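You operate a simulated robot arm through the tools that you are given. There is no shell and no other tool. Be economical: measure what you need, move in short steps, check, and stop when the job is done.

Carry out the task below with a simulated two-armed robot. There is one attempt and no reset: what you move stays moved.

Task
On the work top surface, fold the pink towel in half, so that it is half as long.

It is judged by the outcome, as a careful person would: the job done as asked, and still so three seconds after it is handed in. It fails if anything else is knocked over, pushed out of place, dropped, spilled or broken. Flat cloth is picked up by pressing the open fingertips on it (5 to 10 N) and closing them slowly along it; thin cloth reads only 2 to 8 mm in the jaws.

Robot
Two 7-joint arms with two-finger parallel grippers on one trunk, on a base that drives. Base frame: it is fixed to the floor where the robot stands at the start and does not move with it; the origin is under the middle of the robot, x ahead of it, y to its left, z up. Units: mm, rad, N and s.
The left shoulder is at the start at [70, 163, 1170], the right one opposite. Places, roughly: work top surface [500, -300, 800]. Payload 3.43 kg a hand.
The TCP of each hand is the grasp point between the finger pads, 34 mm short of the fingertips. In the tool frame z runs along the fingers and y along their closing line. The gripper opens to 128 mm. The fingers are 24 mm wide and 12 mm thick; the gripper's body (48 by 130 mm) begins 96 mm behind the TCP.
Orientation is told as [roll, pitch, yaw] about the base's x, y, z axes, in that order, counted from this pose: with the fingers straight down and closing along the base's y, the tool's x points along the base's -x, its y along +y and its z along -z.

Tools
- The arms move only by the tool step_arm. It takes "left_deltas", "right_deltas" or both (then of equal length, played together; a hand with none holds still); each is a list of rows, each an object (a shift or turn left out is 0, a gripper value left out holds the last) with "xyz": the shift along the tool's x, y, z in mm, a list of three; "dr": the turn, a rotation vector about the tool's x, y, z in rad, a list of three. In form: [{"xyz": [tx, ty, tz], "dr": [ax, ay, az]}, ...]. A call has 1 to 20 rows; each row is the pose to reach, as a shift and turn from the pose commanded when the call began, along the tool's axes at that moment. "left_hand" and "right_hand" are, for a hand that has rows, the opening in per cent of the stroke, from 0 (shut) to 100 (fully open), set as the call begins (left out, the last holds). Rows are played at 5 a second. More than 50 mm and 0.15 rad between two rows, or a gripper value outside its range, and nothing of the call is played. A pose out of reach is approached as far as the arm can. The call stops where the force on the tool passes 40 N (or 10 N more than at its start, if that is more) or the arm is blocked; 0.2 s more then pass. The fingers move at their own pace (about 153 mm/s each) and stop on an object; they squeeze with about 42 N. The grip force told is the motor's: it shows also when the fingers shut on nothing. Time passes only in rows, and 0.2 s behind the last, so rows that repeat a pose let the fingers close. It gives the time, the measured TCP pose, the force on the tool (base axes), the opening and the grip force at its end, in the units of the frame above (readings bear some noise).
- Cameras (640 x 400 px; columns grow to the right, rows downward): "scene" is now at [135, 19.2, 1394.5]; the picture's right is [0.22, -0.98, -0.00], its down [-0.59, -0.13, -0.80] and it looks along [0.78, 0.17, -0.60] (base axes); focal length 225 px, centre (320, 200). "left" rides on the left gripper at [76, 11, -160] in its tool frame; the picture's right is [-0.15, 0.99, 0.00], its down [-0.88, -0.13, -0.46] and it looks along [-0.45, -0.07, 0.89] (tool axes); focal length 234 px, centre (320, 200). "right" rides on the right gripper at [76, -11, -160] in its tool frame; the picture's right is [0.15, 0.99, 0.00], its down [-0.88, 0.13, -0.46] and it looks along [-0.45, 0.07, 0.89] (tool axes); focal length 234 px, centre (320, 200). There is no depth. A picture from a camera that has moved, and an enlarged one, comes with that camera's place and axes in the base frame and with its lens.
- camera(camera): a new picture of that camera. No time passes.
- lift_body(by): slides the trunk up (or, below 0, down) by that many mm; the arms and the scene camera ride with it, the base frame stays. It gives what a move gives, with no picture.
- steer(legs): drives the robot by 1 to 6 legs, each [ahead, left, turn to the left] in mm, mm and rad, along the robot's own axes; the way and the turn of a leg run together, so that a leg with both is an arc; at most 1500 mm and 3.142 rad a leg. The arms and the cameras ride along, it lands a little off, and it stops where it bumps. It gives what a move gives.
- pan_tilt(pan, tilt): turns the head with the scene camera to pan (to the left, within 1.501 rad either way) and tilt (down, from -0.506 to 1.204), counted from straight ahead of the robot. It gives what a move gives.
- inspect(camera, box): a new picture of the part [left, top, right, bottom] of that camera's present view, enlarged. No time passes.
- hand_in(): hands the job in; it is judged then, once.

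Work in short steps. Places have to be worked out from the pictures, the camera data and where the tool is seen: move nearer, look again, correct. Check each grasp and each placing, and mend what went wrong. You have 120 turns and 108 pictures in all, those below and enlarged ones among them. Open the grippers and draw the arms clear of the work before you hand the job in, unless the task says otherwise; then end with one line.

The tools are called by a JSON object that holds its "fn" and its "kwargs". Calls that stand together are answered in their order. step_arm: Moves the arms, as the interface text tells. Its arguments: {"type":"object","properties":{"left_deltas":{"type":"array","items":{"type":"object","properties":{"xyz":{"type":"array","items":{"type":"number"}},"dr":{"type":"array","items":{"type":"number"}}}}},"left_hand":{"type":"number"},"right_deltas":{"type":"array","items":{"type":"object","properties":{"xyz":{"type":"array","items":{"type":"number"}},"dr":{"type":"array","items":{"type":"number"}}}}},"right_hand":{"type":"number"}},"required":[]} The other tools are called the same way: lift_body (by) slides the trunk up or down; steer (legs) drives the base; pan_tilt (pan, tilt) turns the head that bears the scene camera; camera (camera) takes a picture; inspect (camera, box) takes an enlarged picture of a part of a camera's view; hand_in () hands the job in.

At the start:

```text
t: 0.0
left_eef_pos: [683.1, 259.0, 1079.1]
left_ee_rot: [-0.001, -0.001, 0.002]
left_contact_force: [0.4, 0.6, -0.6]
left_opening: 127.8
left_finger_force: 0.0
right_eef_pos: [533.7, -212.4, 1098.6]
right_ee_rot: [0.001, -0.001, 0.0]
right_contact_force: [-1.3, 0.4, 0.1]
right_opening: 128.1
right_finger_force: 0.0
trunk travel left (down, up): [-650.0, 290.0]
robot x, y, heading: [-0.7, -2.6, 0.003]
head pan, tilt: [0.22, 0.644]
```

scene: 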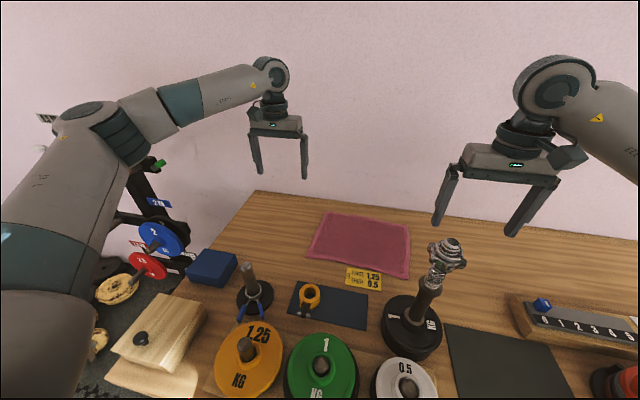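
right: 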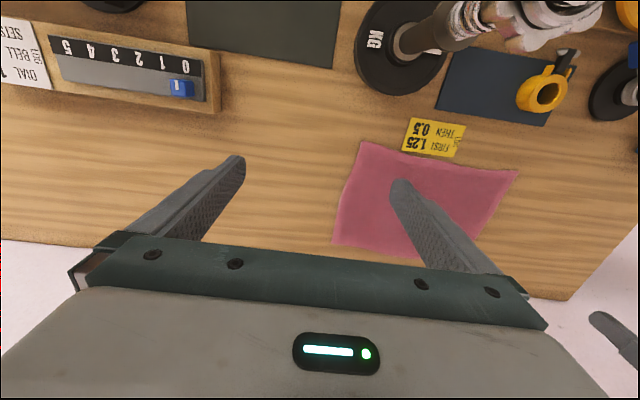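
left: 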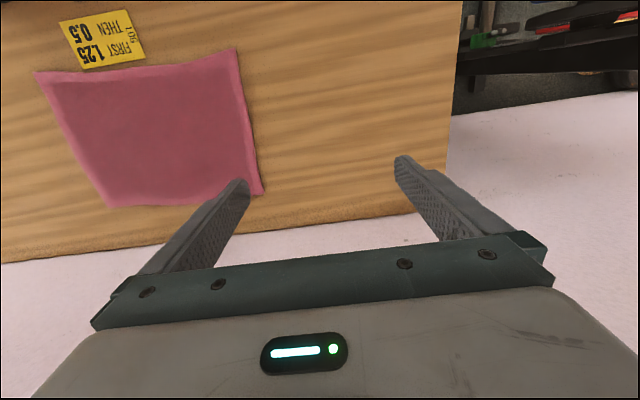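

Triangulating from the three views puts the work top at z≈850, not 800. The towel's corners are near (550,158), (773,135), (762,-155) and (540,-138), so its long side runs along y. I'll move the right arm up and out of the way, and bring the left hand above the left edge for a closer look.

{"fn": "step_arm", "kwargs": {"right_deltas": [{"xyz": [0, 0, -50]}, {"xyz": [0, 0, -90]}, {"xyz": [0, -40, -120]}, {"xyz": [0, -80, -120]}, {"xyz": [0, -120, -120]}, {"xyz": [0, -160, -120]}, {"xyz": [0, -200, -120]}, {"xyz": [0, -200, -120]}], "left_deltas": [{"xyz": [15, -20, 10]}, {"xyz": [30, -40, 20]}, {"xyz": [45, -60, 30]}, {"xyz": [60, -80, 40]}, {"xyz": [75, -100, 50]}, {"xyz": [93, -120, 60]}, {"xyz": [93, -134, 79]}, {"xyz": [93, -134, 79]}]}}

{"fn": "camera", "kwargs": {"camera": "left"}}

{"fn": "camera", "kwargs": {"camera": "scene"}}

```text
t: 1.8
left_eef_pos: [590.8, 124.5, 998.5]
left_ee_rot: [-0.001, 0.0, 0.004]
left_contact_force: [-0.3, 0.2, 0.6]
left_opening: 127.9
left_finger_force: 0.1
right_eef_pos: [532.7, -410.3, 1221.2]
right_ee_rot: [0.0, -0.001, -0.001]
right_contact_force: [-0.3, 0.0, 0.3]
right_opening: 127.9
right_finger_force: 0.1
trunk travel left (down, up): [-650.0, 290.0]
robot x, y, heading: [-0.2, 1.5, 0.0]
head pan, tilt: [0.22, 0.644]
```

```text
104 pictures are left
camera left: at [513.3, 136.2, 1158.0], right [0.14, 0.99, 0.0], down [0.88, -0.13, 0.46], along [0.45, -0.07, -0.89], focal length 234 px, centre (320, 200)
```

left: 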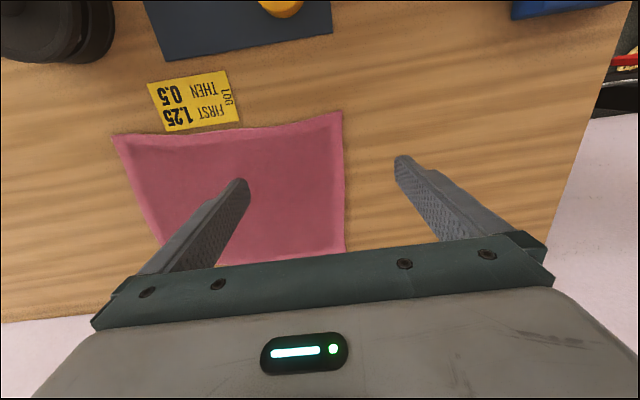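

```text
103 pictures are left
camera scene: at [135.0, 20.2, 1394.4], right [0.22, -0.98, 0.0], down [-0.59, -0.13, -0.8], along [0.78, 0.17, -0.6], focal length 225 px, centre (320, 200)
```

scene: 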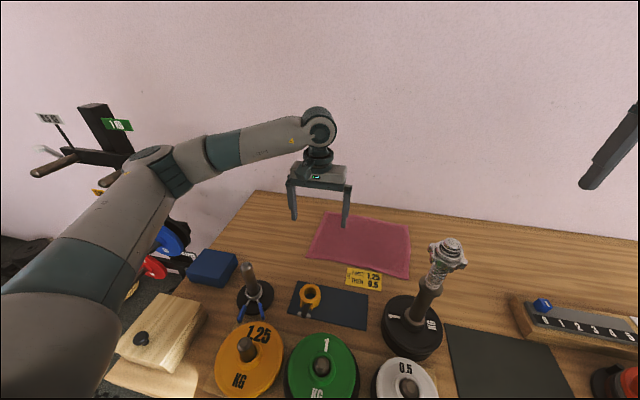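

The closer view confirms the left edge runs from (551,156) to (767,139). I'll narrow the gripper and lower it over the near part of that edge, just inside it.

{"fn": "step_arm", "kwargs": {"left_deltas": [{"xyz": [0, -5, 30]}, {"xyz": [0, -5, 60]}, {"xyz": [0, -5, 90]}, {"xyz": [0, -5, 90]}], "left_hand": 30}}

{"fn": "camera", "kwargs": {"camera": "left"}}

```text
t: 2.8
left_eef_pos: [591.0, 117.3, 908.4]
left_ee_rot: [0.0, -0.001, 0.001]
left_contact_force: [0.2, -0.4, 0.4]
left_opening: 38.5
left_finger_force: 0.1
right_eef_pos: [532.7, -409.3, 1220.9]
right_ee_rot: [0.0, 0.001, -0.001]
right_contact_force: [-0.3, -0.2, -0.3]
right_opening: 128.2
right_finger_force: 0.0
trunk travel left (down, up): [-650.0, 290.0]
robot x, y, heading: [4.1, 3.2, 0.003]
head pan, tilt: [0.22, 0.644]
```

```text
102 pictures are left
camera left: at [514.3, 128.7, 1068.0], right [0.15, 0.99, 0.0], down [0.88, -0.13, 0.46], along [0.45, -0.07, -0.89], focal length 234 px, centre (320, 200)
```

left: 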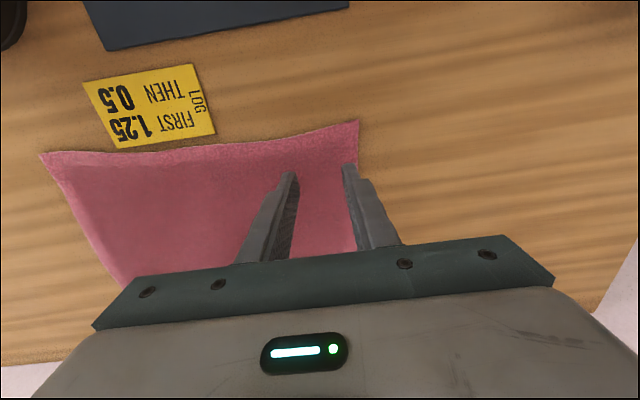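

The fingers sit just inside the edge, as intended. I'll lower them slowly to find contact.

{"fn": "step_arm", "kwargs": {"left_deltas": [{"xyz": [0, 0, 8]}, {"xyz": [0, 0, 15]}, {"xyz": [0, 0, 20]}, {"xyz": [0, 0, 22]}, {"xyz": [0, 0, 22]}]}}

```text
t: 4.0
left_eef_pos: [590.6, 119.1, 888.1]
left_ee_rot: [0.001, 0.001, 0.002]
left_contact_force: [-1.2, 1.9, 6.0]
left_opening: 38.4
left_finger_force: 0.0
right_eef_pos: [531.4, -408.8, 1220.5]
right_ee_rot: [0.001, 0.001, 0.001]
right_contact_force: [0.7, -0.5, -0.6]
right_opening: 128.2
right_finger_force: 0.0
trunk travel left (down, up): [-650.0, 290.0]
robot x, y, heading: [3.8, -0.1, 0.0]
head pan, tilt: [0.22, 0.644]
```

Contact is at 6 N. I'll close in small stages.

{"fn": "step_arm", "kwargs": {"left_deltas": [{"xyz": [0, 0, 0.5]}, {"xyz": [0, 0, 0.5]}], "left_hand": 22}}

{"fn": "step_arm", "kwargs": {"left_deltas": [{"xyz": [0, 0, 0]}, {"xyz": [0, 0, 0]}], "left_hand": 15}}

{"fn": "step_arm", "kwargs": {"left_deltas": [{"xyz": [0, 0, 0]}, {"xyz": [0, 0, 0]}], "left_hand": 8}}

{"fn": "step_arm", "kwargs": {"left_deltas": [{"xyz": [0, 0, 0]}, {"xyz": [0, 0, 0]}, {"xyz": [0, 0, 0]}], "left_hand": 0}}

{"fn": "camera", "kwargs": {"camera": "left"}}

```text
t: 4.6
left_eef_pos: [589.5, 118.7, 887.5]
left_ee_rot: [0.0, -0.001, 0.001]
left_contact_force: [1.8, 0.6, 8.2]
left_opening: 27.2
left_finger_force: 0.1
right_eef_pos: [531.9, -409.4, 1220.8]
right_ee_rot: [0.0, 0.002, 0.0]
right_contact_force: [0.1, -0.2, -0.2]
right_opening: 128.1
right_finger_force: 0.0
trunk travel left (down, up): [-650.0, 290.0]
robot x, y, heading: [-2.9, -0.8, 0.002]
head pan, tilt: [0.22, 0.644]
```

```text
t: 5.2
left_eef_pos: [590.1, 117.8, 886.5]
left_ee_rot: [-0.001, -0.001, 0.003]
left_contact_force: [0.1, -0.4, 9.9]
left_opening: 17.8
left_finger_force: 0.0
right_eef_pos: [532.2, -409.3, 1220.6]
right_ee_rot: [0.0, 0.001, 0.0]
right_contact_force: [0.6, 0.1, 0.2]
right_opening: 127.9
right_finger_force: 0.1
trunk travel left (down, up): [-650.0, 290.0]
robot x, y, heading: [1.3, -0.7, -0.0]
head pan, tilt: [0.22, 0.644]
```

```text
t: 5.8
left_eef_pos: [589.8, 117.7, 887.6]
left_ee_rot: [-0.001, -0.002, 0.002]
left_contact_force: [1.4, -0.1, 11.1]
left_opening: 11.1
left_finger_force: 0.8
right_eef_pos: [531.5, -410.3, 1220.6]
right_ee_rot: [0.001, -0.001, 0.0]
right_contact_force: [1.1, 0.9, -0.3]
right_opening: 127.9
right_finger_force: 0.1
trunk travel left (down, up): [-650.0, 290.0]
robot x, y, heading: [3.4, 0.3, -0.001]
head pan, tilt: [0.22, 0.644]
```

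```text
t: 6.6
left_eef_pos: [589.8, 118.3, 888.4]
left_ee_rot: [0.001, -0.001, 0.002]
left_contact_force: [1.0, -0.1, 14.4]
left_opening: 5.8
left_finger_force: 39.7
right_eef_pos: [531.9, -410.2, 1222.0]
right_ee_rot: [-0.001, 0.0, -0.001]
right_contact_force: [-0.4, 0.3, 0.0]
right_opening: 127.9
right_finger_force: 0.2
trunk travel left (down, up): [-650.0, 290.0]
robot x, y, heading: [0.4, 2.4, -0.0]
head pan, tilt: [0.22, 0.644]
```

```text
101 pictures are left
camera left: at [512.7, 128.9, 1046.9], right [0.15, 0.99, 0.0], down [0.88, -0.13, 0.46], along [0.45, -0.07, -0.89], focal length 234 px, centre (320, 200)
```

left: 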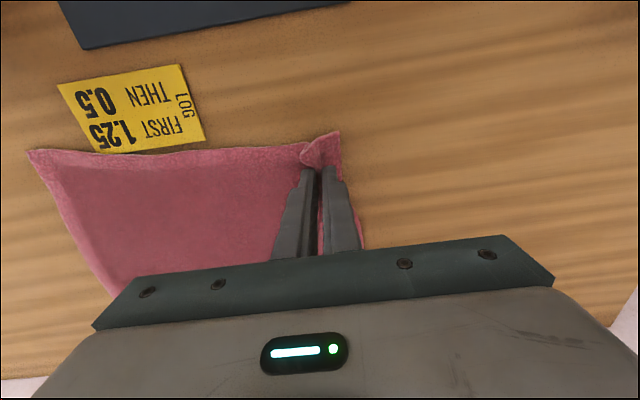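

The pinch is firm, with the cloth reading 5.8 mm in the jaws. I'll carry this part of the edge up and over the fold line in an arc.

{"fn": "step_arm", "kwargs": {"left_deltas": [{"xyz": [0, 0, -15]}, {"xyz": [0, 0, -30]}, {"xyz": [0, -5, -50]}, {"xyz": [0, -15, -65]}, {"xyz": [0, -30, -80]}, {"xyz": [0, -45, -92]}, {"xyz": [0, -65, -102]}, {"xyz": [0, -85, -108]}, {"xyz": [0, -105, -110]}, {"xyz": [0, -125, -108]}, {"xyz": [0, -145, -103]}, {"xyz": [0, -165, -95]}, {"xyz": [0, -165, -95]}]}}

{"fn": "camera", "kwargs": {"camera": "scene"}}

{"fn": "camera", "kwargs": {"camera": "left"}}

```text
t: 9.4
left_eef_pos: [589.9, -45.7, 982.6]
left_ee_rot: [0.0, 0.0, 0.001]
left_contact_force: [-0.2, 0.5, -0.5]
left_opening: 4.3
left_finger_force: 39.3
right_eef_pos: [533.2, -410.3, 1220.9]
right_ee_rot: [0.0, 0.0, 0.001]
right_contact_force: [0.3, -0.7, -0.4]
right_opening: 128.1
right_finger_force: 0.0
trunk travel left (down, up): [-650.0, 290.0]
robot x, y, heading: [0.3, 0.5, 0.005]
head pan, tilt: [0.22, 0.644]
```

```text
100 pictures are left
camera scene: at [134.9, 19.7, 1394.5], right [0.22, -0.98, 0.0], down [-0.59, -0.13, -0.8], along [0.78, 0.17, -0.6], focal length 225 px, centre (320, 200)
```

scene: 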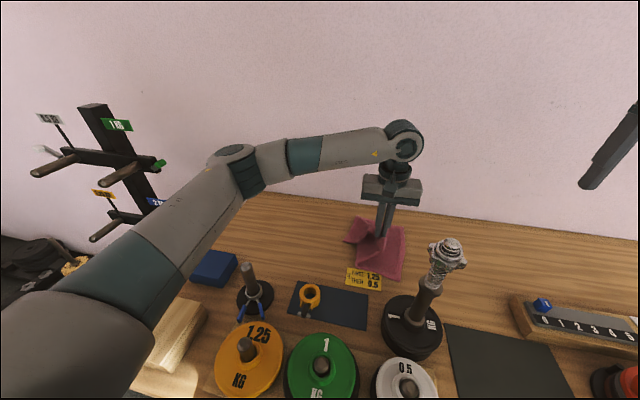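

```text
99 pictures are left
camera left: at [514.2, -34.6, 1142.7], right [0.14, 0.99, 0.0], down [0.88, -0.13, 0.46], along [0.45, -0.07, -0.89], focal length 234 px, centre (320, 200)
```

left: 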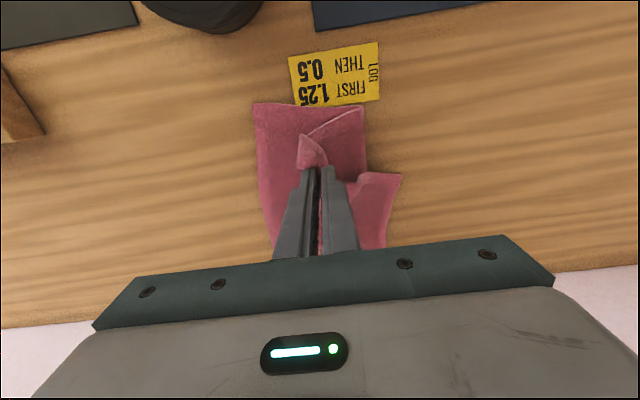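

The fold is developing well and the far corner is trailing behind. I'll set this corner down at y≈-108, overshooting a little and coming back so the flap lies outward.

{"fn": "step_arm", "kwargs": {"left_deltas": [{"xyz": [0, -20, 12]}, {"xyz": [0, -40, 28]}, {"xyz": [0, -58, 45]}, {"xyz": [0, -72, 60]}, {"xyz": [0, -78, 70]}, {"xyz": [0, -75, 78]}, {"xyz": [0, -70, 84]}, {"xyz": [0, -65, 89]}, {"xyz": [0, -65, 89]}]}}

{"fn": "camera", "kwargs": {"camera": "left"}}

{"fn": "inspect", "kwargs": {"camera": "scene", "box": [300, 160, 480, 300]}}

```text
t: 11.4
left_eef_pos: [588.6, -111.0, 894.5]
left_ee_rot: [-0.003, -0.002, -0.001]
left_contact_force: [0.9, -3.5, 9.3]
left_opening: 4.5
left_finger_force: 39.4
right_eef_pos: [531.7, -410.9, 1220.8]
right_ee_rot: [0.0, -0.001, 0.0]
right_contact_force: [-0.1, -1.3, 0.1]
right_opening: 128.2
right_finger_force: 0.2
trunk travel left (down, up): [-650.0, 290.0]
robot x, y, heading: [-0.0, 0.8, 0.001]
head pan, tilt: [0.22, 0.644]
```

```text
98 pictures are left
camera left: at [512.2, -100.8, 1054.2], right [0.15, 0.99, 0.0], down [0.88, -0.13, 0.46], along [0.45, -0.07, -0.89], focal length 234 px, centre (320, 200)
```

left: 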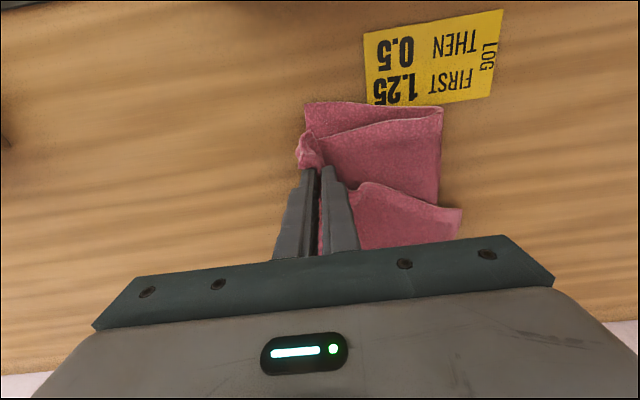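

```text
2.86 times, centred on (390, 230) of scene
camera zoom: at [134.2, 18.6, 1394.7], right [0.22, -0.98, 0.0], down [-0.58, -0.13, -0.8], along [0.78, 0.17, -0.6], focal length 642 px, centre (120, 114)
```

zoom: 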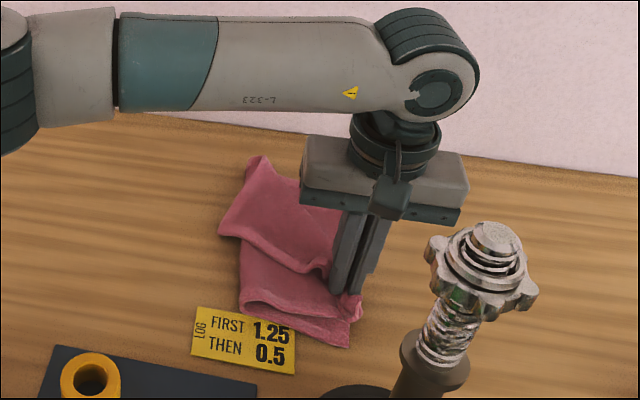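

The top corner sits slightly toward +x, and pressing on the way back dragged the lower layer a bit. I'll lift slightly, shift the pinch toward the near-right corner and release lightly.

{"fn": "step_arm", "kwargs": {"left_deltas": [{"xyz": [0, 0, -10]}, {"xyz": [7, -7, -10]}, {"xyz": [14, -12, -10]}, {"xyz": [14, -12, -4]}, {"xyz": [14, -12, -4]}]}}

{"fn": "step_arm", "kwargs": {"left_deltas": [{"xyz": [0, 0, 0]}, {"xyz": [0, 0, 0]}], "left_hand": 14}}

{"fn": "step_arm", "kwargs": {"left_deltas": [{"xyz": [0, 0, -10]}, {"xyz": [0, 0, -30]}, {"xyz": [0, 10, -60]}, {"xyz": [0, 30, -100]}, {"xyz": [0, 60, -130]}, {"xyz": [0, 60, -130]}]}}

{"fn": "camera", "kwargs": {"camera": "left"}}

{"fn": "inspect", "kwargs": {"camera": "scene", "box": [300, 160, 480, 300]}}

```text
t: 12.6
left_eef_pos: [575.7, -123.7, 897.7]
left_ee_rot: [-0.002, -0.001, 0.003]
left_contact_force: [0.4, -0.1, 1.8]
left_opening: 4.5
left_finger_force: 39.0
right_eef_pos: [533.0, -410.6, 1222.0]
right_ee_rot: [0.001, 0.0, 0.0]
right_contact_force: [0.5, 0.6, 0.6]
right_opening: 127.8
right_finger_force: 0.1
trunk travel left (down, up): [-650.0, 290.0]
robot x, y, heading: [-1.5, -2.5, -0.004]
head pan, tilt: [0.22, 0.644]
```

```text
t: 13.2
left_eef_pos: [576.2, -122.7, 897.3]
left_ee_rot: [-0.001, 0.001, 0.002]
left_contact_force: [-0.7, -1.3, 1.1]
left_opening: 17.9
left_finger_force: 0.1
right_eef_pos: [532.6, -410.4, 1221.0]
right_ee_rot: [0.0, 0.0, 0.001]
right_contact_force: [-0.5, -0.7, -1.2]
right_opening: 127.9
right_finger_force: 0.1
trunk travel left (down, up): [-650.0, 290.0]
robot x, y, heading: [-1.4, 1.3, 0.003]
head pan, tilt: [0.22, 0.644]
```

```text
t: 14.6
left_eef_pos: [577.5, -62.7, 1028.5]
left_ee_rot: [0.001, 0.0, 0.004]
left_contact_force: [0.0, -0.5, 0.2]
left_opening: 17.8
left_finger_force: 0.1
right_eef_pos: [533.4, -410.4, 1219.9]
right_ee_rot: [0.001, 0.0, -0.001]
right_contact_force: [0.2, -0.2, -0.4]
right_opening: 128.1
right_finger_force: 0.1
trunk travel left (down, up): [-650.0, 290.0]
robot x, y, heading: [-4.6, -1.4, 0.002]
head pan, tilt: [0.22, 0.644]
```

```text
96 pictures are left
camera left: at [500.2, -52.4, 1187.8], right [0.15, 0.99, 0.0], down [0.88, -0.13, 0.46], along [0.45, -0.07, -0.89], focal length 234 px, centre (320, 200)
```

left: 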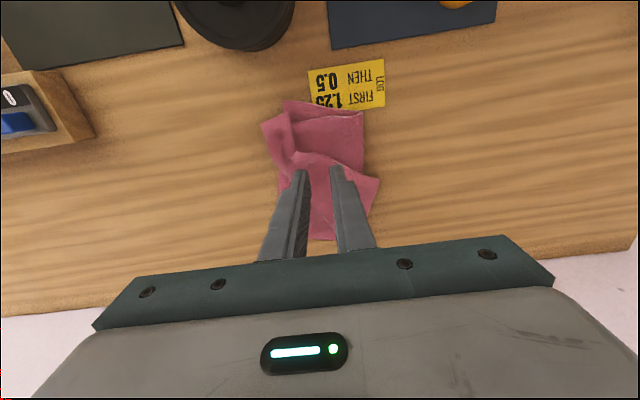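

```text
2.86 times, centred on (390, 230) of scene
camera zoom: at [135.3, 18.0, 1394.4], right [0.22, -0.98, 0.0], down [-0.59, -0.13, -0.8], along [0.78, 0.17, -0.6], focal length 642 px, centre (120, 114)
```

zoom: 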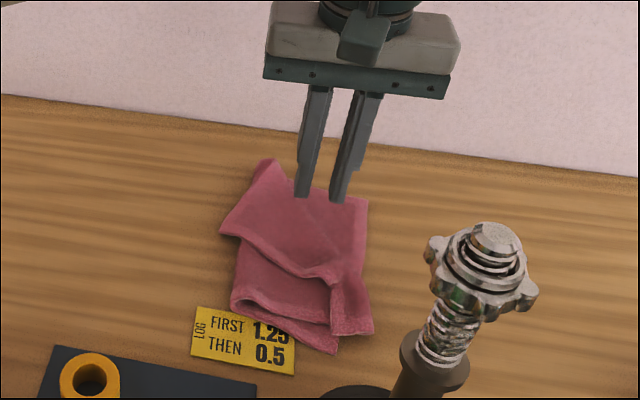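

I'll lift the hand and move it beyond the towel for an unobstructed look.

{"fn": "step_arm", "kwargs": {"left_deltas": [{"xyz": [-20, 20, -20]}, {"xyz": [-50, 40, -40]}, {"xyz": [-80, 60, -60]}, {"xyz": [-110, 80, -60]}, {"xyz": [-140, 100, -60]}, {"xyz": [-140, 100, -60]}], "left_hand": 30}}

{"fn": "inspect", "kwargs": {"camera": "left", "box": [140, 0, 460, 200]}}

{"fn": "inspect", "kwargs": {"camera": "scene", "box": [330, 190, 450, 290]}}

```text
t: 16.0
left_eef_pos: [717.7, 36.5, 1087.1]
left_ee_rot: [-0.001, 0.001, 0.001]
left_contact_force: [0.2, 1.1, -0.4]
left_opening: 38.6
left_finger_force: 0.2
right_eef_pos: [532.8, -410.1, 1221.0]
right_ee_rot: [0.001, 0.0, 0.0]
right_contact_force: [-0.5, 0.1, -0.4]
right_opening: 127.9
right_finger_force: 0.1
trunk travel left (down, up): [-650.0, 290.0]
robot x, y, heading: [-0.4, 0.2, 0.001]
head pan, tilt: [0.22, 0.644]
```

```text
2.00 times, centred on (300, 100) of left
camera zoom: at [641.5, 48.7, 1246.8], right [0.15, 0.99, 0.0], down [0.88, -0.13, 0.46], along [0.45, -0.07, -0.89], focal length 468 px, centre (360, 400)
```

zoom: 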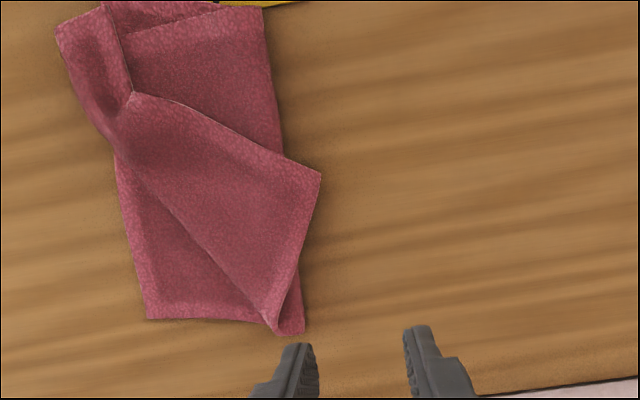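

```text
4.00 times, centred on (390, 240) of scene
camera zoom: at [134.5, 18.9, 1394.5], right [0.22, -0.98, 0.0], down [-0.59, -0.13, -0.8], along [0.78, 0.17, -0.6], focal length 899 px, centre (40, 40)
```

zoom: 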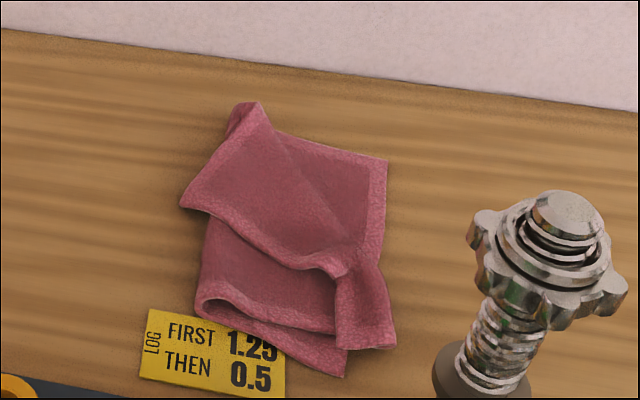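

The wrist view explains the shape. The far-left corner is now a loose single-layer flap pointing to +y at about (645,17), and the fold sits 35–40 mm too far to the right. I'll pinch that corner, draw it back out to the left to straighten the fold, then refold it with a lower arc. First I'll turn the gripper so it closes along x above that corner.

{"fn": "step_arm", "kwargs": {"left_deltas": [{"xyz": [6, -4, 10], "dr": [0, 0, 0.14]}, {"xyz": [12, -8, 20], "dr": [0, 0, 0.28]}, {"xyz": [18, -12, 30], "dr": [0, 0, 0.42]}, {"xyz": [24, -16, 40], "dr": [0, 0, 0.56]}, {"xyz": [30, -20, 50], "dr": [0, 0, 0.7]}, {"xyz": [36, -24, 60], "dr": [0, 0, 0.84]}, {"xyz": [42, -28, 70], "dr": [0, 0, 0.98]}, {"xyz": [48, -30, 80], "dr": [0, 0, 1.12]}, {"xyz": [54, -32, 100], "dr": [0, 0, 1.26]}, {"xyz": [60, -34, 120], "dr": [0, 0, 1.4]}, {"xyz": [62, -37, 137], "dr": [0, 0, 1.54]}, {"xyz": [62, -37, 137], "dr": [0, 0, 1.57]}], "left_hand": 30}}

{"fn": "camera", "kwargs": {"camera": "left"}}

```text
t: 18.6
left_eef_pos: [498.6, 27.9, 1040.7]
left_ee_rot: [0.081, 0.017, -1.525]
left_contact_force: [0.3, -0.9, -0.1]
left_opening: 38.4
left_finger_force: 0.0
left hand out of reach, approached as far as the arm can: row 8, 9, 10, 11, 12
right_eef_pos: [531.5, -410.3, 1219.9]
right_ee_rot: [0.0, 0.0, -0.001]
right_contact_force: [0.5, -0.6, 0.3]
right_opening: 128.2
right_finger_force: 0.0
trunk travel left (down, up): [-650.0, 290.0]
robot x, y, heading: [-1.5, 1.3, -0.001]
head pan, tilt: [0.22, 0.644]
```

```text
92 pictures are left
camera left: at [492.8, 100.2, 1203.1], right [0.99, -0.1, 0.08], down [-0.13, -0.9, 0.43], along [0.03, -0.43, -0.9], focal length 234 px, centre (320, 200)
```

left: 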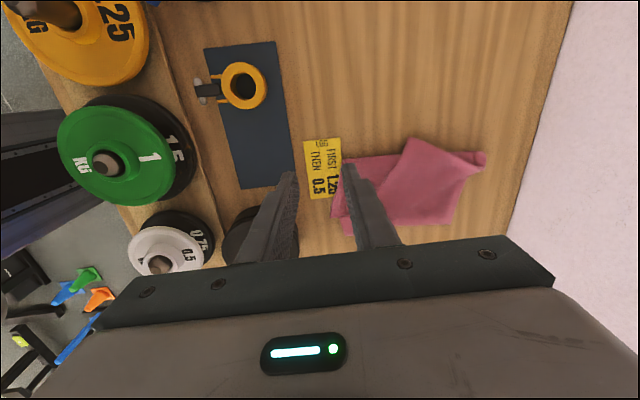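

The wrist can't turn that far. I'll back the turn off to about -0.9 rad, which is close to square with this corner anyway.

{"fn": "step_arm", "kwargs": {"left_deltas": [{"dr": [0, 0, -0.14]}, {"dr": [0, 0, -0.28]}, {"dr": [0, 0, -0.42]}, {"dr": [0, 0, -0.56]}, {"dr": [0, 0, -0.67]}, {"dr": [0, 0, -0.67]}]}}

```text
t: 20.0
left_eef_pos: [497.8, 26.5, 1037.2]
left_ee_rot: [0.074, -0.036, -0.856]
left_contact_force: [-0.3, 0.0, 0.2]
left_opening: 38.3
left_finger_force: 0.0
right_eef_pos: [531.8, -410.2, 1221.6]
right_ee_rot: [0.0, -0.001, -0.001]
right_contact_force: [-0.7, 0.1, -0.4]
right_opening: 127.8
right_finger_force: 0.0
trunk travel left (down, up): [-650.0, 290.0]
robot x, y, heading: [2.2, -3.3, -0.002]
head pan, tilt: [0.22, 0.644]
```

The command reference follows the reached pose. I'll level the hand and bring it over the corner.

{"fn": "step_arm", "kwargs": {"left_deltas": [{"xyz": [-30, 25, 0], "dr": [0.03, 0.015, 0]}, {"xyz": [-60, 50, 0], "dr": [0.074, 0.036, 0]}, {"xyz": [-92, 76, 20], "dr": [0.074, 0.036, 0]}, {"xyz": [-123, 101, 40], "dr": [0.074, 0.036, 0]}, {"xyz": [-123, 101, 60], "dr": [0.074, 0.036, 0]}, {"xyz": [-123, 101, 60], "dr": [0.074, 0.036, 0]}], "left_hand": 28}}

{"fn": "camera", "kwargs": {"camera": "left"}}

```text
t: 21.4
left_eef_pos: [659.1, 1.8, 991.0]
left_ee_rot: [-0.001, 0.001, -0.856]
left_contact_force: [0.1, 0.7, 0.6]
left_opening: 35.8
left_finger_force: 0.0
right_eef_pos: [533.2, -409.7, 1221.2]
right_ee_rot: [0.0, -0.001, 0.001]
right_contact_force: [0.4, 0.4, 0.1]
right_opening: 128.0
right_finger_force: 0.1
trunk travel left (down, up): [-650.0, 290.0]
robot x, y, heading: [0.7, -4.2, 0.001]
head pan, tilt: [0.22, 0.644]
```

```text
91 pictures are left
camera left: at [617.0, 66.2, 1150.5], right [0.84, 0.54, 0.0], down [0.48, -0.75, 0.46], along [0.25, -0.38, -0.89], focal length 234 px, centre (320, 200)
```

left: 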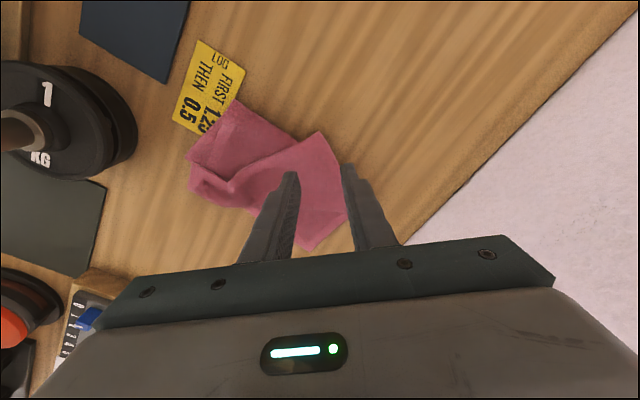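

The corner is confirmed at (649,19). I'll fine-tune to yaw -1.0 and a centre of (650,-4) with a narrower opening, then go down near the surface.

{"fn": "step_arm", "kwargs": {"left_deltas": [{"xyz": [1, -10.7, 20], "dr": [0, 0, 0.07]}, {"xyz": [1, -10.7, 45], "dr": [0, 0, 0.144]}, {"xyz": [1, -10.7, 70], "dr": [0, 0, 0.144]}, {"xyz": [1, -10.7, 86], "dr": [0, 0, 0.144]}, {"xyz": [1, -10.7, 86], "dr": [0, 0, 0.144]}], "left_hand": 20}}

{"fn": "camera", "kwargs": {"camera": "left"}}

```text
t: 22.6
left_eef_pos: [651.1, -6.5, 901.4]
left_ee_rot: [-0.001, -0.001, -1.002]
left_contact_force: [-0.3, -0.2, 0.8]
left_opening: 25.8
left_finger_force: 0.1
right_eef_pos: [533.7, -409.5, 1220.5]
right_ee_rot: [0.001, 0.0, 0.001]
right_contact_force: [0.1, -0.6, 0.5]
right_opening: 128.1
right_finger_force: 0.0
trunk travel left (down, up): [-650.0, 290.0]
robot x, y, heading: [4.3, -0.3, 0.002]
head pan, tilt: [0.22, 0.644]
```

```text
90 pictures are left
camera left: at [619.0, 64.0, 1061.6], right [0.91, 0.41, 0.0], down [0.36, -0.81, 0.46], along [0.19, -0.42, -0.89], focal length 234 px, centre (320, 200)
```

left: 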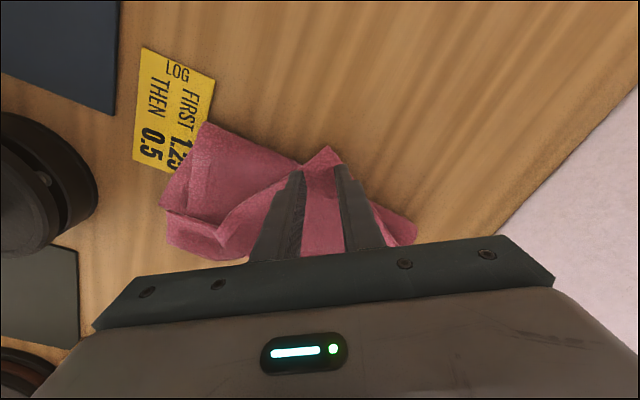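

The corner shows between and under the fingertips. I'll press down gently and look at the force.

{"fn": "step_arm", "kwargs": {"left_deltas": [{"xyz": [0, 0, 6]}, {"xyz": [0, 0, 10]}, {"xyz": [0, 0, 13]}, {"xyz": [0, 0, 15]}, {"xyz": [0, 0, 15]}]}}

```text
t: 23.8
left_eef_pos: [650.0, -5.1, 891.2]
left_ee_rot: [0.001, -0.003, -1.001]
left_contact_force: [3.1, 0.0, 20.0]
left_opening: 24.6
left_finger_force: 0.0
right_eef_pos: [531.5, -410.2, 1221.2]
right_ee_rot: [0.001, -0.003, -0.001]
right_contact_force: [0.0, -0.4, -0.1]
right_opening: 128.2
right_finger_force: 0.0
trunk travel left (down, up): [-650.0, 290.0]
robot x, y, heading: [1.6, 4.8, 0.003]
head pan, tilt: [0.22, 0.644]
```

That reads 20 N, which is too much. I'll ease off and close in stages.

{"fn": "step_arm", "kwargs": {"left_deltas": [{"xyz": [0, 0, -3]}, {"xyz": [0, 0, -3]}], "left_hand": 15}}

{"fn": "step_arm", "kwargs": {"left_deltas": [{"xyz": [0, 0, 0]}, {"xyz": [0, 0, 0]}], "left_hand": 9}}

{"fn": "step_arm", "kwargs": {"left_deltas": [{"xyz": [0, 0, 0]}, {"xyz": [0, 0, 0]}, {"xyz": [0, 0, 0]}], "left_hand": 0}}

{"fn": "step_arm", "kwargs": {"left_deltas": [{"xyz": [0, 0, -12]}, {"xyz": [0, 0, -25]}, {"xyz": [0, 0, -40]}, {"xyz": [0, 0, -40]}]}}

{"fn": "camera", "kwargs": {"camera": "left"}}

{"fn": "inspect", "kwargs": {"camera": "scene", "box": [330, 190, 450, 290]}}

```text
t: 24.4
left_eef_pos: [651.7, -6.1, 891.9]
left_ee_rot: [0.002, 0.0, -1.001]
left_contact_force: [1.1, -1.7, 8.3]
left_opening: 18.9
left_finger_force: 0.0
right_eef_pos: [532.1, -410.3, 1221.2]
right_ee_rot: [0.0, 0.001, 0.002]
right_contact_force: [-0.2, 0.5, 0.6]
right_opening: 127.9
right_finger_force: 0.2
trunk travel left (down, up): [-650.0, 290.0]
robot x, y, heading: [-1.5, -0.9, -0.001]
head pan, tilt: [0.22, 0.644]
```

```text
t: 25.0
left_eef_pos: [651.0, -4.4, 892.7]
left_ee_rot: [0.001, 0.0, -1.0]
left_contact_force: [0.4, 0.9, 6.7]
left_opening: 11.2
left_finger_force: 0.1
right_eef_pos: [532.2, -410.0, 1221.7]
right_ee_rot: [0.002, -0.001, 0.001]
right_contact_force: [-0.2, -0.6, -0.7]
right_opening: 128.1
right_finger_force: 0.2
trunk travel left (down, up): [-650.0, 290.0]
robot x, y, heading: [-2.1, -1.7, -0.0]
head pan, tilt: [0.22, 0.644]
```

```text
t: 25.8
left_eef_pos: [650.4, -5.2, 892.1]
left_ee_rot: [0.001, 0.001, -1.001]
left_contact_force: [-1.7, -0.4, 5.8]
left_opening: 2.7
left_finger_force: 36.8
right_eef_pos: [532.7, -409.5, 1220.4]
right_ee_rot: [0.0, 0.001, 0.0]
right_contact_force: [0.3, 0.0, -0.3]
right_opening: 127.9
right_finger_force: 0.0
trunk travel left (down, up): [-650.0, 290.0]
robot x, y, heading: [-1.8, 1.8, -0.003]
head pan, tilt: [0.22, 0.644]
```

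```text
t: 26.8
left_eef_pos: [649.8, -5.5, 931.7]
left_ee_rot: [0.001, 0.001, -1.001]
left_contact_force: [0.6, 0.8, -0.4]
left_opening: 2.5
left_finger_force: 36.6
right_eef_pos: [532.2, -410.5, 1220.9]
right_ee_rot: [0.001, 0.001, 0.001]
right_contact_force: [0.4, -0.2, -0.4]
right_opening: 128.0
right_finger_force: 0.0
trunk travel left (down, up): [-650.0, 290.0]
robot x, y, heading: [-0.7, 1.9, 0.006]
head pan, tilt: [0.22, 0.644]
```

```text
89 pictures are left
camera left: at [617.8, 64.1, 1091.0], right [0.91, 0.41, 0.0], down [0.37, -0.81, 0.46], along [0.19, -0.42, -0.89], focal length 234 px, centre (320, 200)
```

left: 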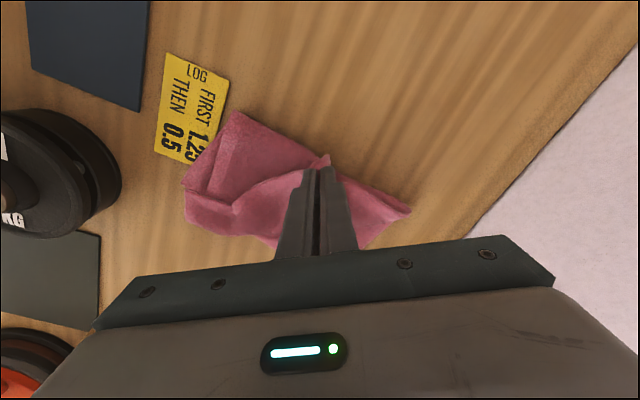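

```text
4.00 times, centred on (390, 240) of scene
camera zoom: at [135.2, 19.1, 1394.4], right [0.22, -0.98, 0.0], down [-0.59, -0.13, -0.8], along [0.78, 0.17, -0.6], focal length 899 px, centre (40, 40)
```

zoom: 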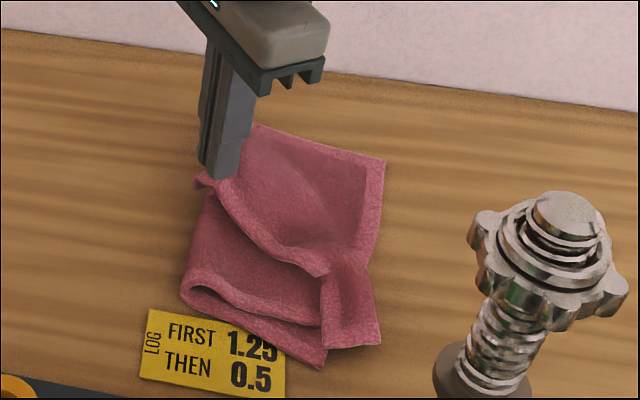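

I have a clean single-layer grip on the far-left corner. I'll draw it out low toward (789,97) to straighten the far edge.

{"fn": "step_arm", "kwargs": {"left_deltas": [{"xyz": [1, 20, 0]}, {"xyz": [2, 40, 0]}, {"xyz": [4, 60, 0]}, {"xyz": [5, 80, 0]}, {"xyz": [6, 100, 0]}, {"xyz": [8, 120, 0]}, {"xyz": [9, 140, 5]}, {"xyz": [10, 158, 10]}, {"xyz": [10.7, 172, 15]}, {"xyz": [10.7, 172, 15]}]}}

{"fn": "camera", "kwargs": {"camera": "left"}}

{"fn": "inspect", "kwargs": {"camera": "scene", "box": [310, 180, 450, 290]}}

```text
t: 29.0
left_eef_pos: [667.7, 6.3, 931.7]
left_ee_rot: [-0.002, 0.001, -1.002]
left_contact_force: [0.0, -0.4, 0.8]
left_opening: 2.5
left_finger_force: 37.2
left hand out of reach, approached as far as the arm can: row 2, 3, 4, 5, 6, 7, 8, 9, 10
right_eef_pos: [532.8, -408.4, 1220.7]
right_ee_rot: [-0.002, 0.001, -0.001]
right_contact_force: [-0.6, -0.1, -0.4]
right_opening: 127.7
right_finger_force: 0.1
trunk travel left (down, up): [-650.0, 290.0]
robot x, y, heading: [-3.0, -2.3, -0.003]
head pan, tilt: [0.22, 0.644]
```

```text
87 pictures are left
camera left: at [634.9, 75.7, 1090.7], right [0.91, 0.41, 0.0], down [0.36, -0.81, 0.46], along [0.19, -0.42, -0.89], focal length 234 px, centre (320, 200)
```

left: 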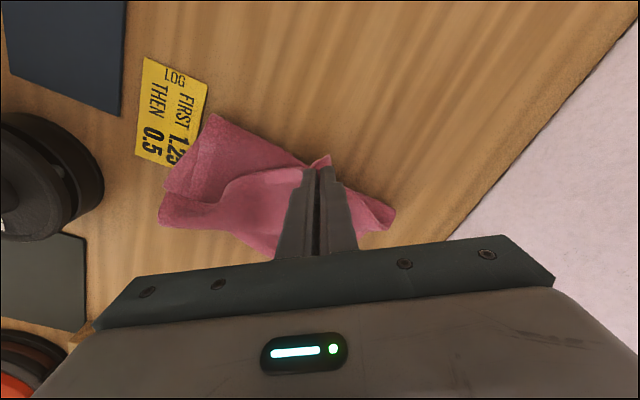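

```text
3.64 times, centred on (380, 235) of scene
camera zoom: at [135.0, 19.0, 1394.5], right [0.22, -0.98, 0.0], down [-0.59, -0.13, -0.8], along [0.78, 0.17, -0.6], focal length 817 px, centre (102, 73)
```

zoom: 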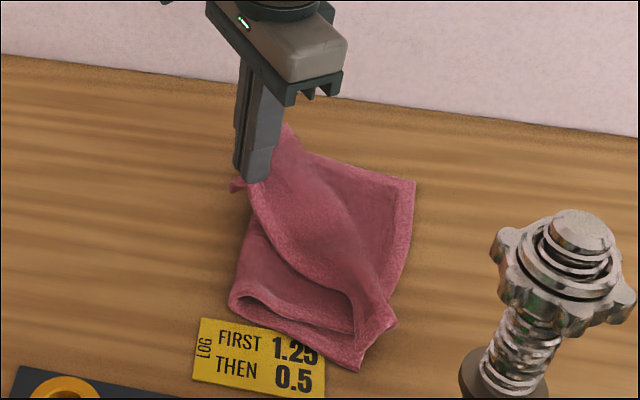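

The wrist is at its limit with that turn. I'll turn back to about -0.2 while carrying the corner out.

{"fn": "step_arm", "kwargs": {"left_deltas": [{"xyz": [0, 0, 0], "dr": [0, 0, -0.14]}, {"xyz": [0, 0, 0], "dr": [0, 0, -0.28]}, {"xyz": [1, 10, 0], "dr": [0, 0, -0.42]}, {"xyz": [2, 30, 0], "dr": [0, 0, -0.56]}, {"xyz": [4, 50, 0], "dr": [0, 0, -0.7]}, {"xyz": [5, 70, 0], "dr": [0, 0, -0.8]}, {"xyz": [6, 90, 0], "dr": [0, 0, -0.8]}, {"xyz": [8, 110, 5], "dr": [0, 0, -0.8]}, {"xyz": [9, 130, 10], "dr": [0, 0, -0.8]}, {"xyz": [11, 150, 15], "dr": [0, 0, -0.8]}, {"xyz": [11, 150, 15], "dr": [0, 0, -0.8]}]}}

{"fn": "camera", "kwargs": {"camera": "left"}}

{"fn": "inspect", "kwargs": {"camera": "scene", "box": [310, 180, 450, 290]}}

```text
t: 31.4
left_eef_pos: [778.0, 97.5, 915.4]
left_ee_rot: [0.0, -0.001, -0.2]
left_contact_force: [-0.3, 0.4, -0.2]
left_opening: 2.5
left_finger_force: 37.1
right_eef_pos: [532.4, -410.8, 1219.4]
right_ee_rot: [0.0, 0.001, 0.0]
right_contact_force: [-0.2, 0.3, 0.4]
right_opening: 128.0
right_finger_force: 0.0
trunk travel left (down, up): [-650.0, 290.0]
robot x, y, heading: [1.0, 0.2, 0.003]
head pan, tilt: [0.22, 0.644]
```

```text
85 pictures are left
camera left: at [704.9, 123.2, 1074.0], right [0.34, 0.94, 0.0], down [0.84, -0.3, 0.46], along [0.43, -0.16, -0.89], focal length 234 px, centre (320, 200)
```

left: 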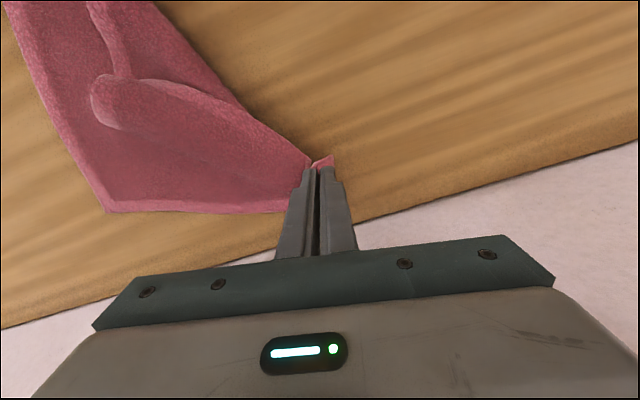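

```text
3.64 times, centred on (380, 235) of scene
camera zoom: at [134.8, 19.0, 1394.5], right [0.22, -0.98, 0.0], down [-0.59, -0.13, -0.8], along [0.78, 0.17, -0.6], focal length 817 px, centre (102, 73)
```

zoom: 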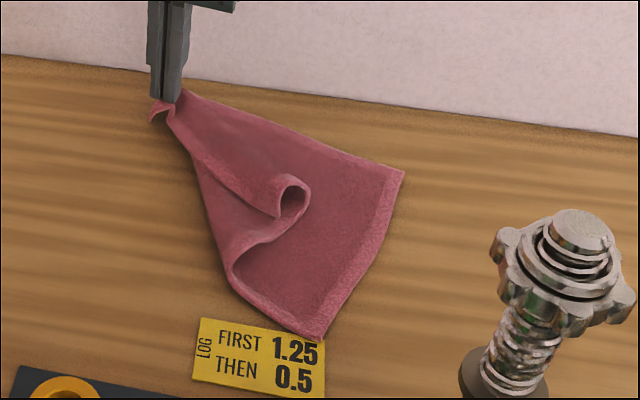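

The far side has opened out well, and the near-left corner is curled on top near (680,-43). I'll lay the far-left corner down a little further out, release it, and then look at the curl to unroll it.

{"fn": "step_arm", "kwargs": {"left_deltas": [{"xyz": [0, 10, 5]}, {"xyz": [2, 20, 12]}, {"xyz": [2, 25, 18]}, {"xyz": [2, 25, 18]}]}}

{"fn": "step_arm", "kwargs": {"left_deltas": [{"xyz": [0, 0, 0]}, {"xyz": [0, 0, 0]}, {"xyz": [0, 0, -20]}, {"xyz": [0, 0, -50]}, {"xyz": [0, 0, -90]}, {"xyz": [0, -20, -130]}, {"xyz": [0, -40, -150]}, {"xyz": [0, -40, -150]}], "left_hand": 25}}

{"fn": "camera", "kwargs": {"camera": "left"}}

{"fn": "inspect", "kwargs": {"camera": "scene", "box": [310, 180, 450, 290]}}

```text
t: 32.4
left_eef_pos: [781.3, 123.0, 897.6]
left_ee_rot: [0.001, -0.003, -0.202]
left_contact_force: [0.7, 0.0, 0.6]
left_opening: 2.4
left_finger_force: 37.1
right_eef_pos: [532.3, -411.4, 1220.9]
right_ee_rot: [0.001, 0.0, 0.0]
right_contact_force: [-0.1, 0.5, -0.5]
right_opening: 128.1
right_finger_force: 0.1
trunk travel left (down, up): [-650.0, 290.0]
robot x, y, heading: [-1.0, 3.6, 0.003]
head pan, tilt: [0.22, 0.644]
```

```text
t: 34.2
left_eef_pos: [773.2, 83.1, 1049.8]
left_ee_rot: [0.001, 0.001, -0.2]
left_contact_force: [-0.5, -0.2, -0.8]
left_opening: 31.9
left_finger_force: 0.1
right_eef_pos: [533.5, -410.0, 1220.2]
right_ee_rot: [0.0, 0.001, 0.0]
right_contact_force: [-0.2, -0.6, 0.7]
right_opening: 127.9
right_finger_force: 0.1
trunk travel left (down, up): [-650.0, 290.0]
robot x, y, heading: [0.4, -0.0, 0.003]
head pan, tilt: [0.22, 0.644]
```

```text
83 pictures are left
camera left: at [700.9, 108.8, 1208.7], right [0.34, 0.94, 0.0], down [0.84, -0.3, 0.46], along [0.43, -0.16, -0.89], focal length 234 px, centre (320, 200)
```

left: 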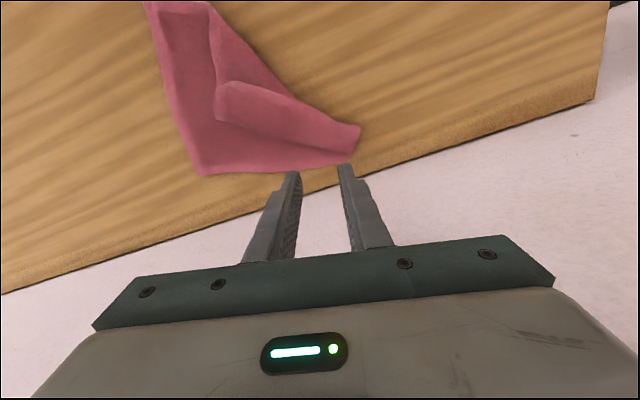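

```text
3.64 times, centred on (380, 235) of scene
camera zoom: at [135.3, 19.9, 1394.4], right [0.22, -0.98, 0.0], down [-0.59, -0.13, -0.8], along [0.78, 0.17, -0.6], focal length 817 px, centre (102, 73)
```

zoom: 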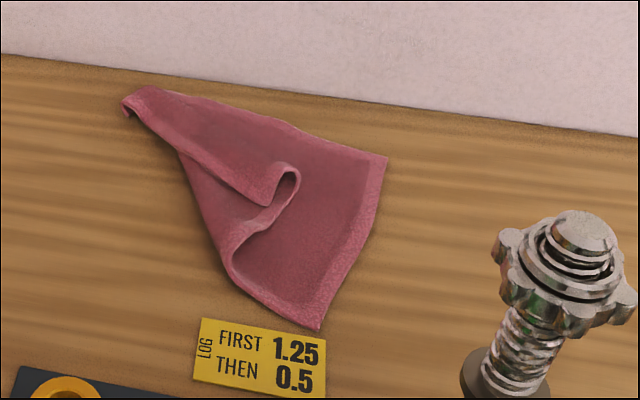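

The near-left corner tip lies at about (667,-20) on a loose roll. I'll go above it with yaw about +0.9, across the roll, and look.

{"fn": "step_arm", "kwargs": {"left_deltas": [{"xyz": [8, -14, 0], "dr": [0, 0, -0.14]}, {"xyz": [16, -28, 0], "dr": [0, 0, -0.28]}, {"xyz": [24, -42, 0], "dr": [0, 0, -0.42]}, {"xyz": [32, -56, 0], "dr": [0, 0, -0.56]}, {"xyz": [40, -70, 0], "dr": [0, 0, -0.7]}, {"xyz": [48, -84, 10], "dr": [0, 0, -0.84]}, {"xyz": [56, -98, 30], "dr": [0, 0, -0.98]}, {"xyz": [62, -110, 60], "dr": [0, 0, -1.1]}, {"xyz": [62, -110, 60], "dr": [0, 0, -1.1]}], "left_hand": 30}}

{"fn": "camera", "kwargs": {"camera": "left"}}

```text
t: 36.2
left_eef_pos: [690.3, -12.0, 989.6]
left_ee_rot: [-0.003, 0.0, 0.901]
left_contact_force: [-0.6, 0.0, -0.3]
left_opening: 38.5
left_finger_force: 0.1
right_eef_pos: [533.6, -410.0, 1221.2]
right_ee_rot: [0.0, 0.001, -0.001]
right_contact_force: [-0.1, -0.1, -0.6]
right_opening: 128.1
right_finger_force: 0.1
trunk travel left (down, up): [-650.0, 290.0]
robot x, y, heading: [-3.0, -0.5, 0.002]
head pan, tilt: [0.22, 0.644]
```

```text
81 pictures are left
camera left: at [633.0, -65.5, 1147.9], right [-0.68, 0.73, 0.0], down [0.65, 0.61, 0.46], along [0.33, 0.31, -0.89], focal length 234 px, centre (320, 200)
```

left: 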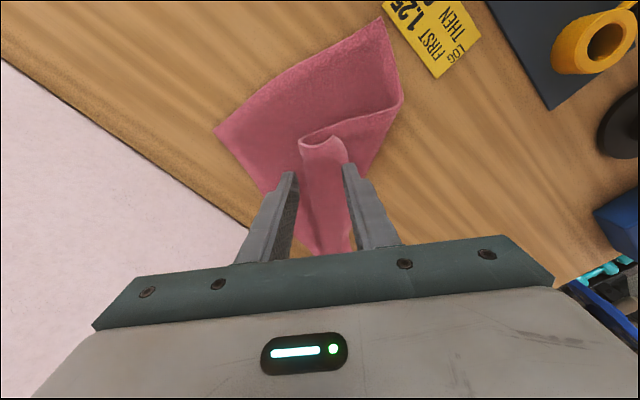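

The fingers are centred across the roll, just at the corner. I'll move in 8 mm and press down carefully.

{"fn": "step_arm", "kwargs": {"left_deltas": [{"xyz": [-8, 2, 25]}, {"xyz": [-8, 2, 50]}, {"xyz": [-8, 2, 75]}, {"xyz": [-8, 2, 85]}, {"xyz": [-8, 2, 90]}, {"xyz": [-8, 2, 94]}, {"xyz": [-8, 2, 94]}]}}

{"fn": "camera", "kwargs": {"camera": "left"}}

```text
t: 37.8
left_eef_pos: [693.3, -5.2, 892.8]
left_ee_rot: [-0.003, -0.002, 0.898]
left_contact_force: [2.1, 1.4, 8.5]
left_opening: 38.2
left_finger_force: 0.0
right_eef_pos: [532.5, -410.0, 1222.1]
right_ee_rot: [0.001, -0.001, 0.001]
right_contact_force: [0.8, -0.4, 0.2]
right_opening: 128.2
right_finger_force: 0.1
trunk travel left (down, up): [-650.0, 290.0]
robot x, y, heading: [-1.0, -0.0, 0.0]
head pan, tilt: [0.22, 0.644]
```

```text
80 pictures are left
camera left: at [635.7, -56.8, 1053.0], right [-0.68, 0.73, 0.0], down [0.65, 0.61, 0.46], along [0.34, 0.31, -0.89], focal length 234 px, centre (320, 200)
```

left: 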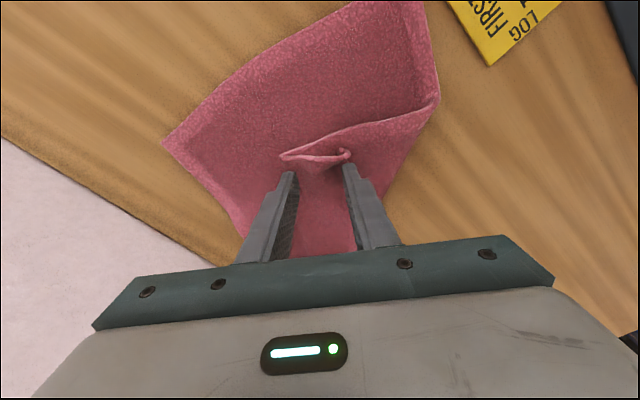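

8.5 N pressed. I'll close in stages.

{"fn": "step_arm", "kwargs": {"left_deltas": [{"xyz": [0, 0, 0]}, {"xyz": [0, 0, 0]}], "left_hand": 20}}

{"fn": "step_arm", "kwargs": {"left_deltas": [{"xyz": [0, 0, 0]}, {"xyz": [0, 0, 0]}], "left_hand": 11}}

{"fn": "step_arm", "kwargs": {"left_deltas": [{"xyz": [0, 0, 0]}, {"xyz": [0, 0, 0]}, {"xyz": [0, 0, 0]}], "left_hand": 0}}

{"fn": "step_arm", "kwargs": {"left_deltas": [{"xyz": [0, 0, -15]}, {"xyz": [0, 0, -30]}, {"xyz": [0, 0, -50]}, {"xyz": [0, 0, -50]}]}}

{"fn": "camera", "kwargs": {"camera": "left"}}

{"fn": "inspect", "kwargs": {"camera": "scene", "box": [310, 180, 450, 290]}}

```text
t: 38.4
left_eef_pos: [692.7, -4.3, 892.1]
left_ee_rot: [-0.002, 0.002, 0.899]
left_contact_force: [0.4, 1.2, 7.1]
left_opening: 24.8
left_finger_force: 0.1
right_eef_pos: [532.3, -411.0, 1221.7]
right_ee_rot: [0.0, 0.0, 0.001]
right_contact_force: [0.2, -0.7, 0.7]
right_opening: 127.8
right_finger_force: 0.1
trunk travel left (down, up): [-650.0, 290.0]
robot x, y, heading: [-3.1, -0.2, -0.001]
head pan, tilt: [0.22, 0.644]
```

```text
t: 39.0
left_eef_pos: [692.5, -4.0, 894.3]
left_ee_rot: [-0.001, 0.001, 0.899]
left_contact_force: [-0.7, -0.1, 7.4]
left_opening: 14.6
left_finger_force: 0.4
right_eef_pos: [532.0, -410.7, 1221.1]
right_ee_rot: [0.001, 0.001, -0.001]
right_contact_force: [0.4, 0.0, 0.1]
right_opening: 128.0
right_finger_force: 0.1
trunk travel left (down, up): [-650.0, 290.0]
robot x, y, heading: [-3.6, 3.3, 0.002]
head pan, tilt: [0.22, 0.644]
```

```text
t: 39.8
left_eef_pos: [692.6, -3.7, 891.5]
left_ee_rot: [-0.002, -0.001, 0.899]
left_contact_force: [0.4, -0.9, 9.1]
left_opening: 8.5
left_finger_force: 41.8
right_eef_pos: [531.5, -410.0, 1221.6]
right_ee_rot: [0.0, -0.001, 0.001]
right_contact_force: [-0.4, -0.2, 0.7]
right_opening: 127.8
right_finger_force: 0.0
trunk travel left (down, up): [-650.0, 290.0]
robot x, y, heading: [-2.5, 0.1, -0.002]
head pan, tilt: [0.22, 0.644]
```

```text
t: 40.8
left_eef_pos: [693.3, -3.6, 942.9]
left_ee_rot: [-0.001, 0.001, 0.898]
left_contact_force: [0.2, 0.2, 0.3]
left_opening: 8.0
left_finger_force: 41.9
right_eef_pos: [533.5, -410.2, 1221.6]
right_ee_rot: [0.001, 0.001, -0.001]
right_contact_force: [-0.4, -0.3, -0.2]
right_opening: 128.2
right_finger_force: 0.0
trunk travel left (down, up): [-650.0, 290.0]
robot x, y, heading: [-3.1, 0.5, -0.001]
head pan, tilt: [0.22, 0.644]
```

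```text
79 pictures are left
camera left: at [636.9, -57.3, 1102.0], right [-0.68, 0.73, 0.0], down [0.65, 0.61, 0.46], along [0.33, 0.31, -0.89], focal length 234 px, centre (320, 200)
```

left: 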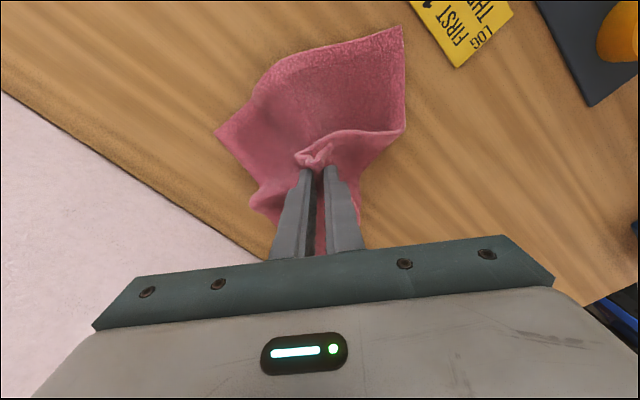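

```text
3.64 times, centred on (380, 235) of scene
camera zoom: at [135.2, 19.2, 1394.4], right [0.22, -0.98, 0.0], down [-0.59, -0.13, -0.8], along [0.78, 0.17, -0.6], focal length 817 px, centre (102, 73)
```

zoom: 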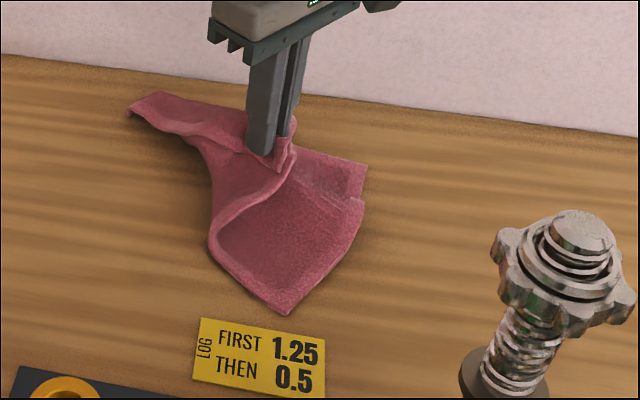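

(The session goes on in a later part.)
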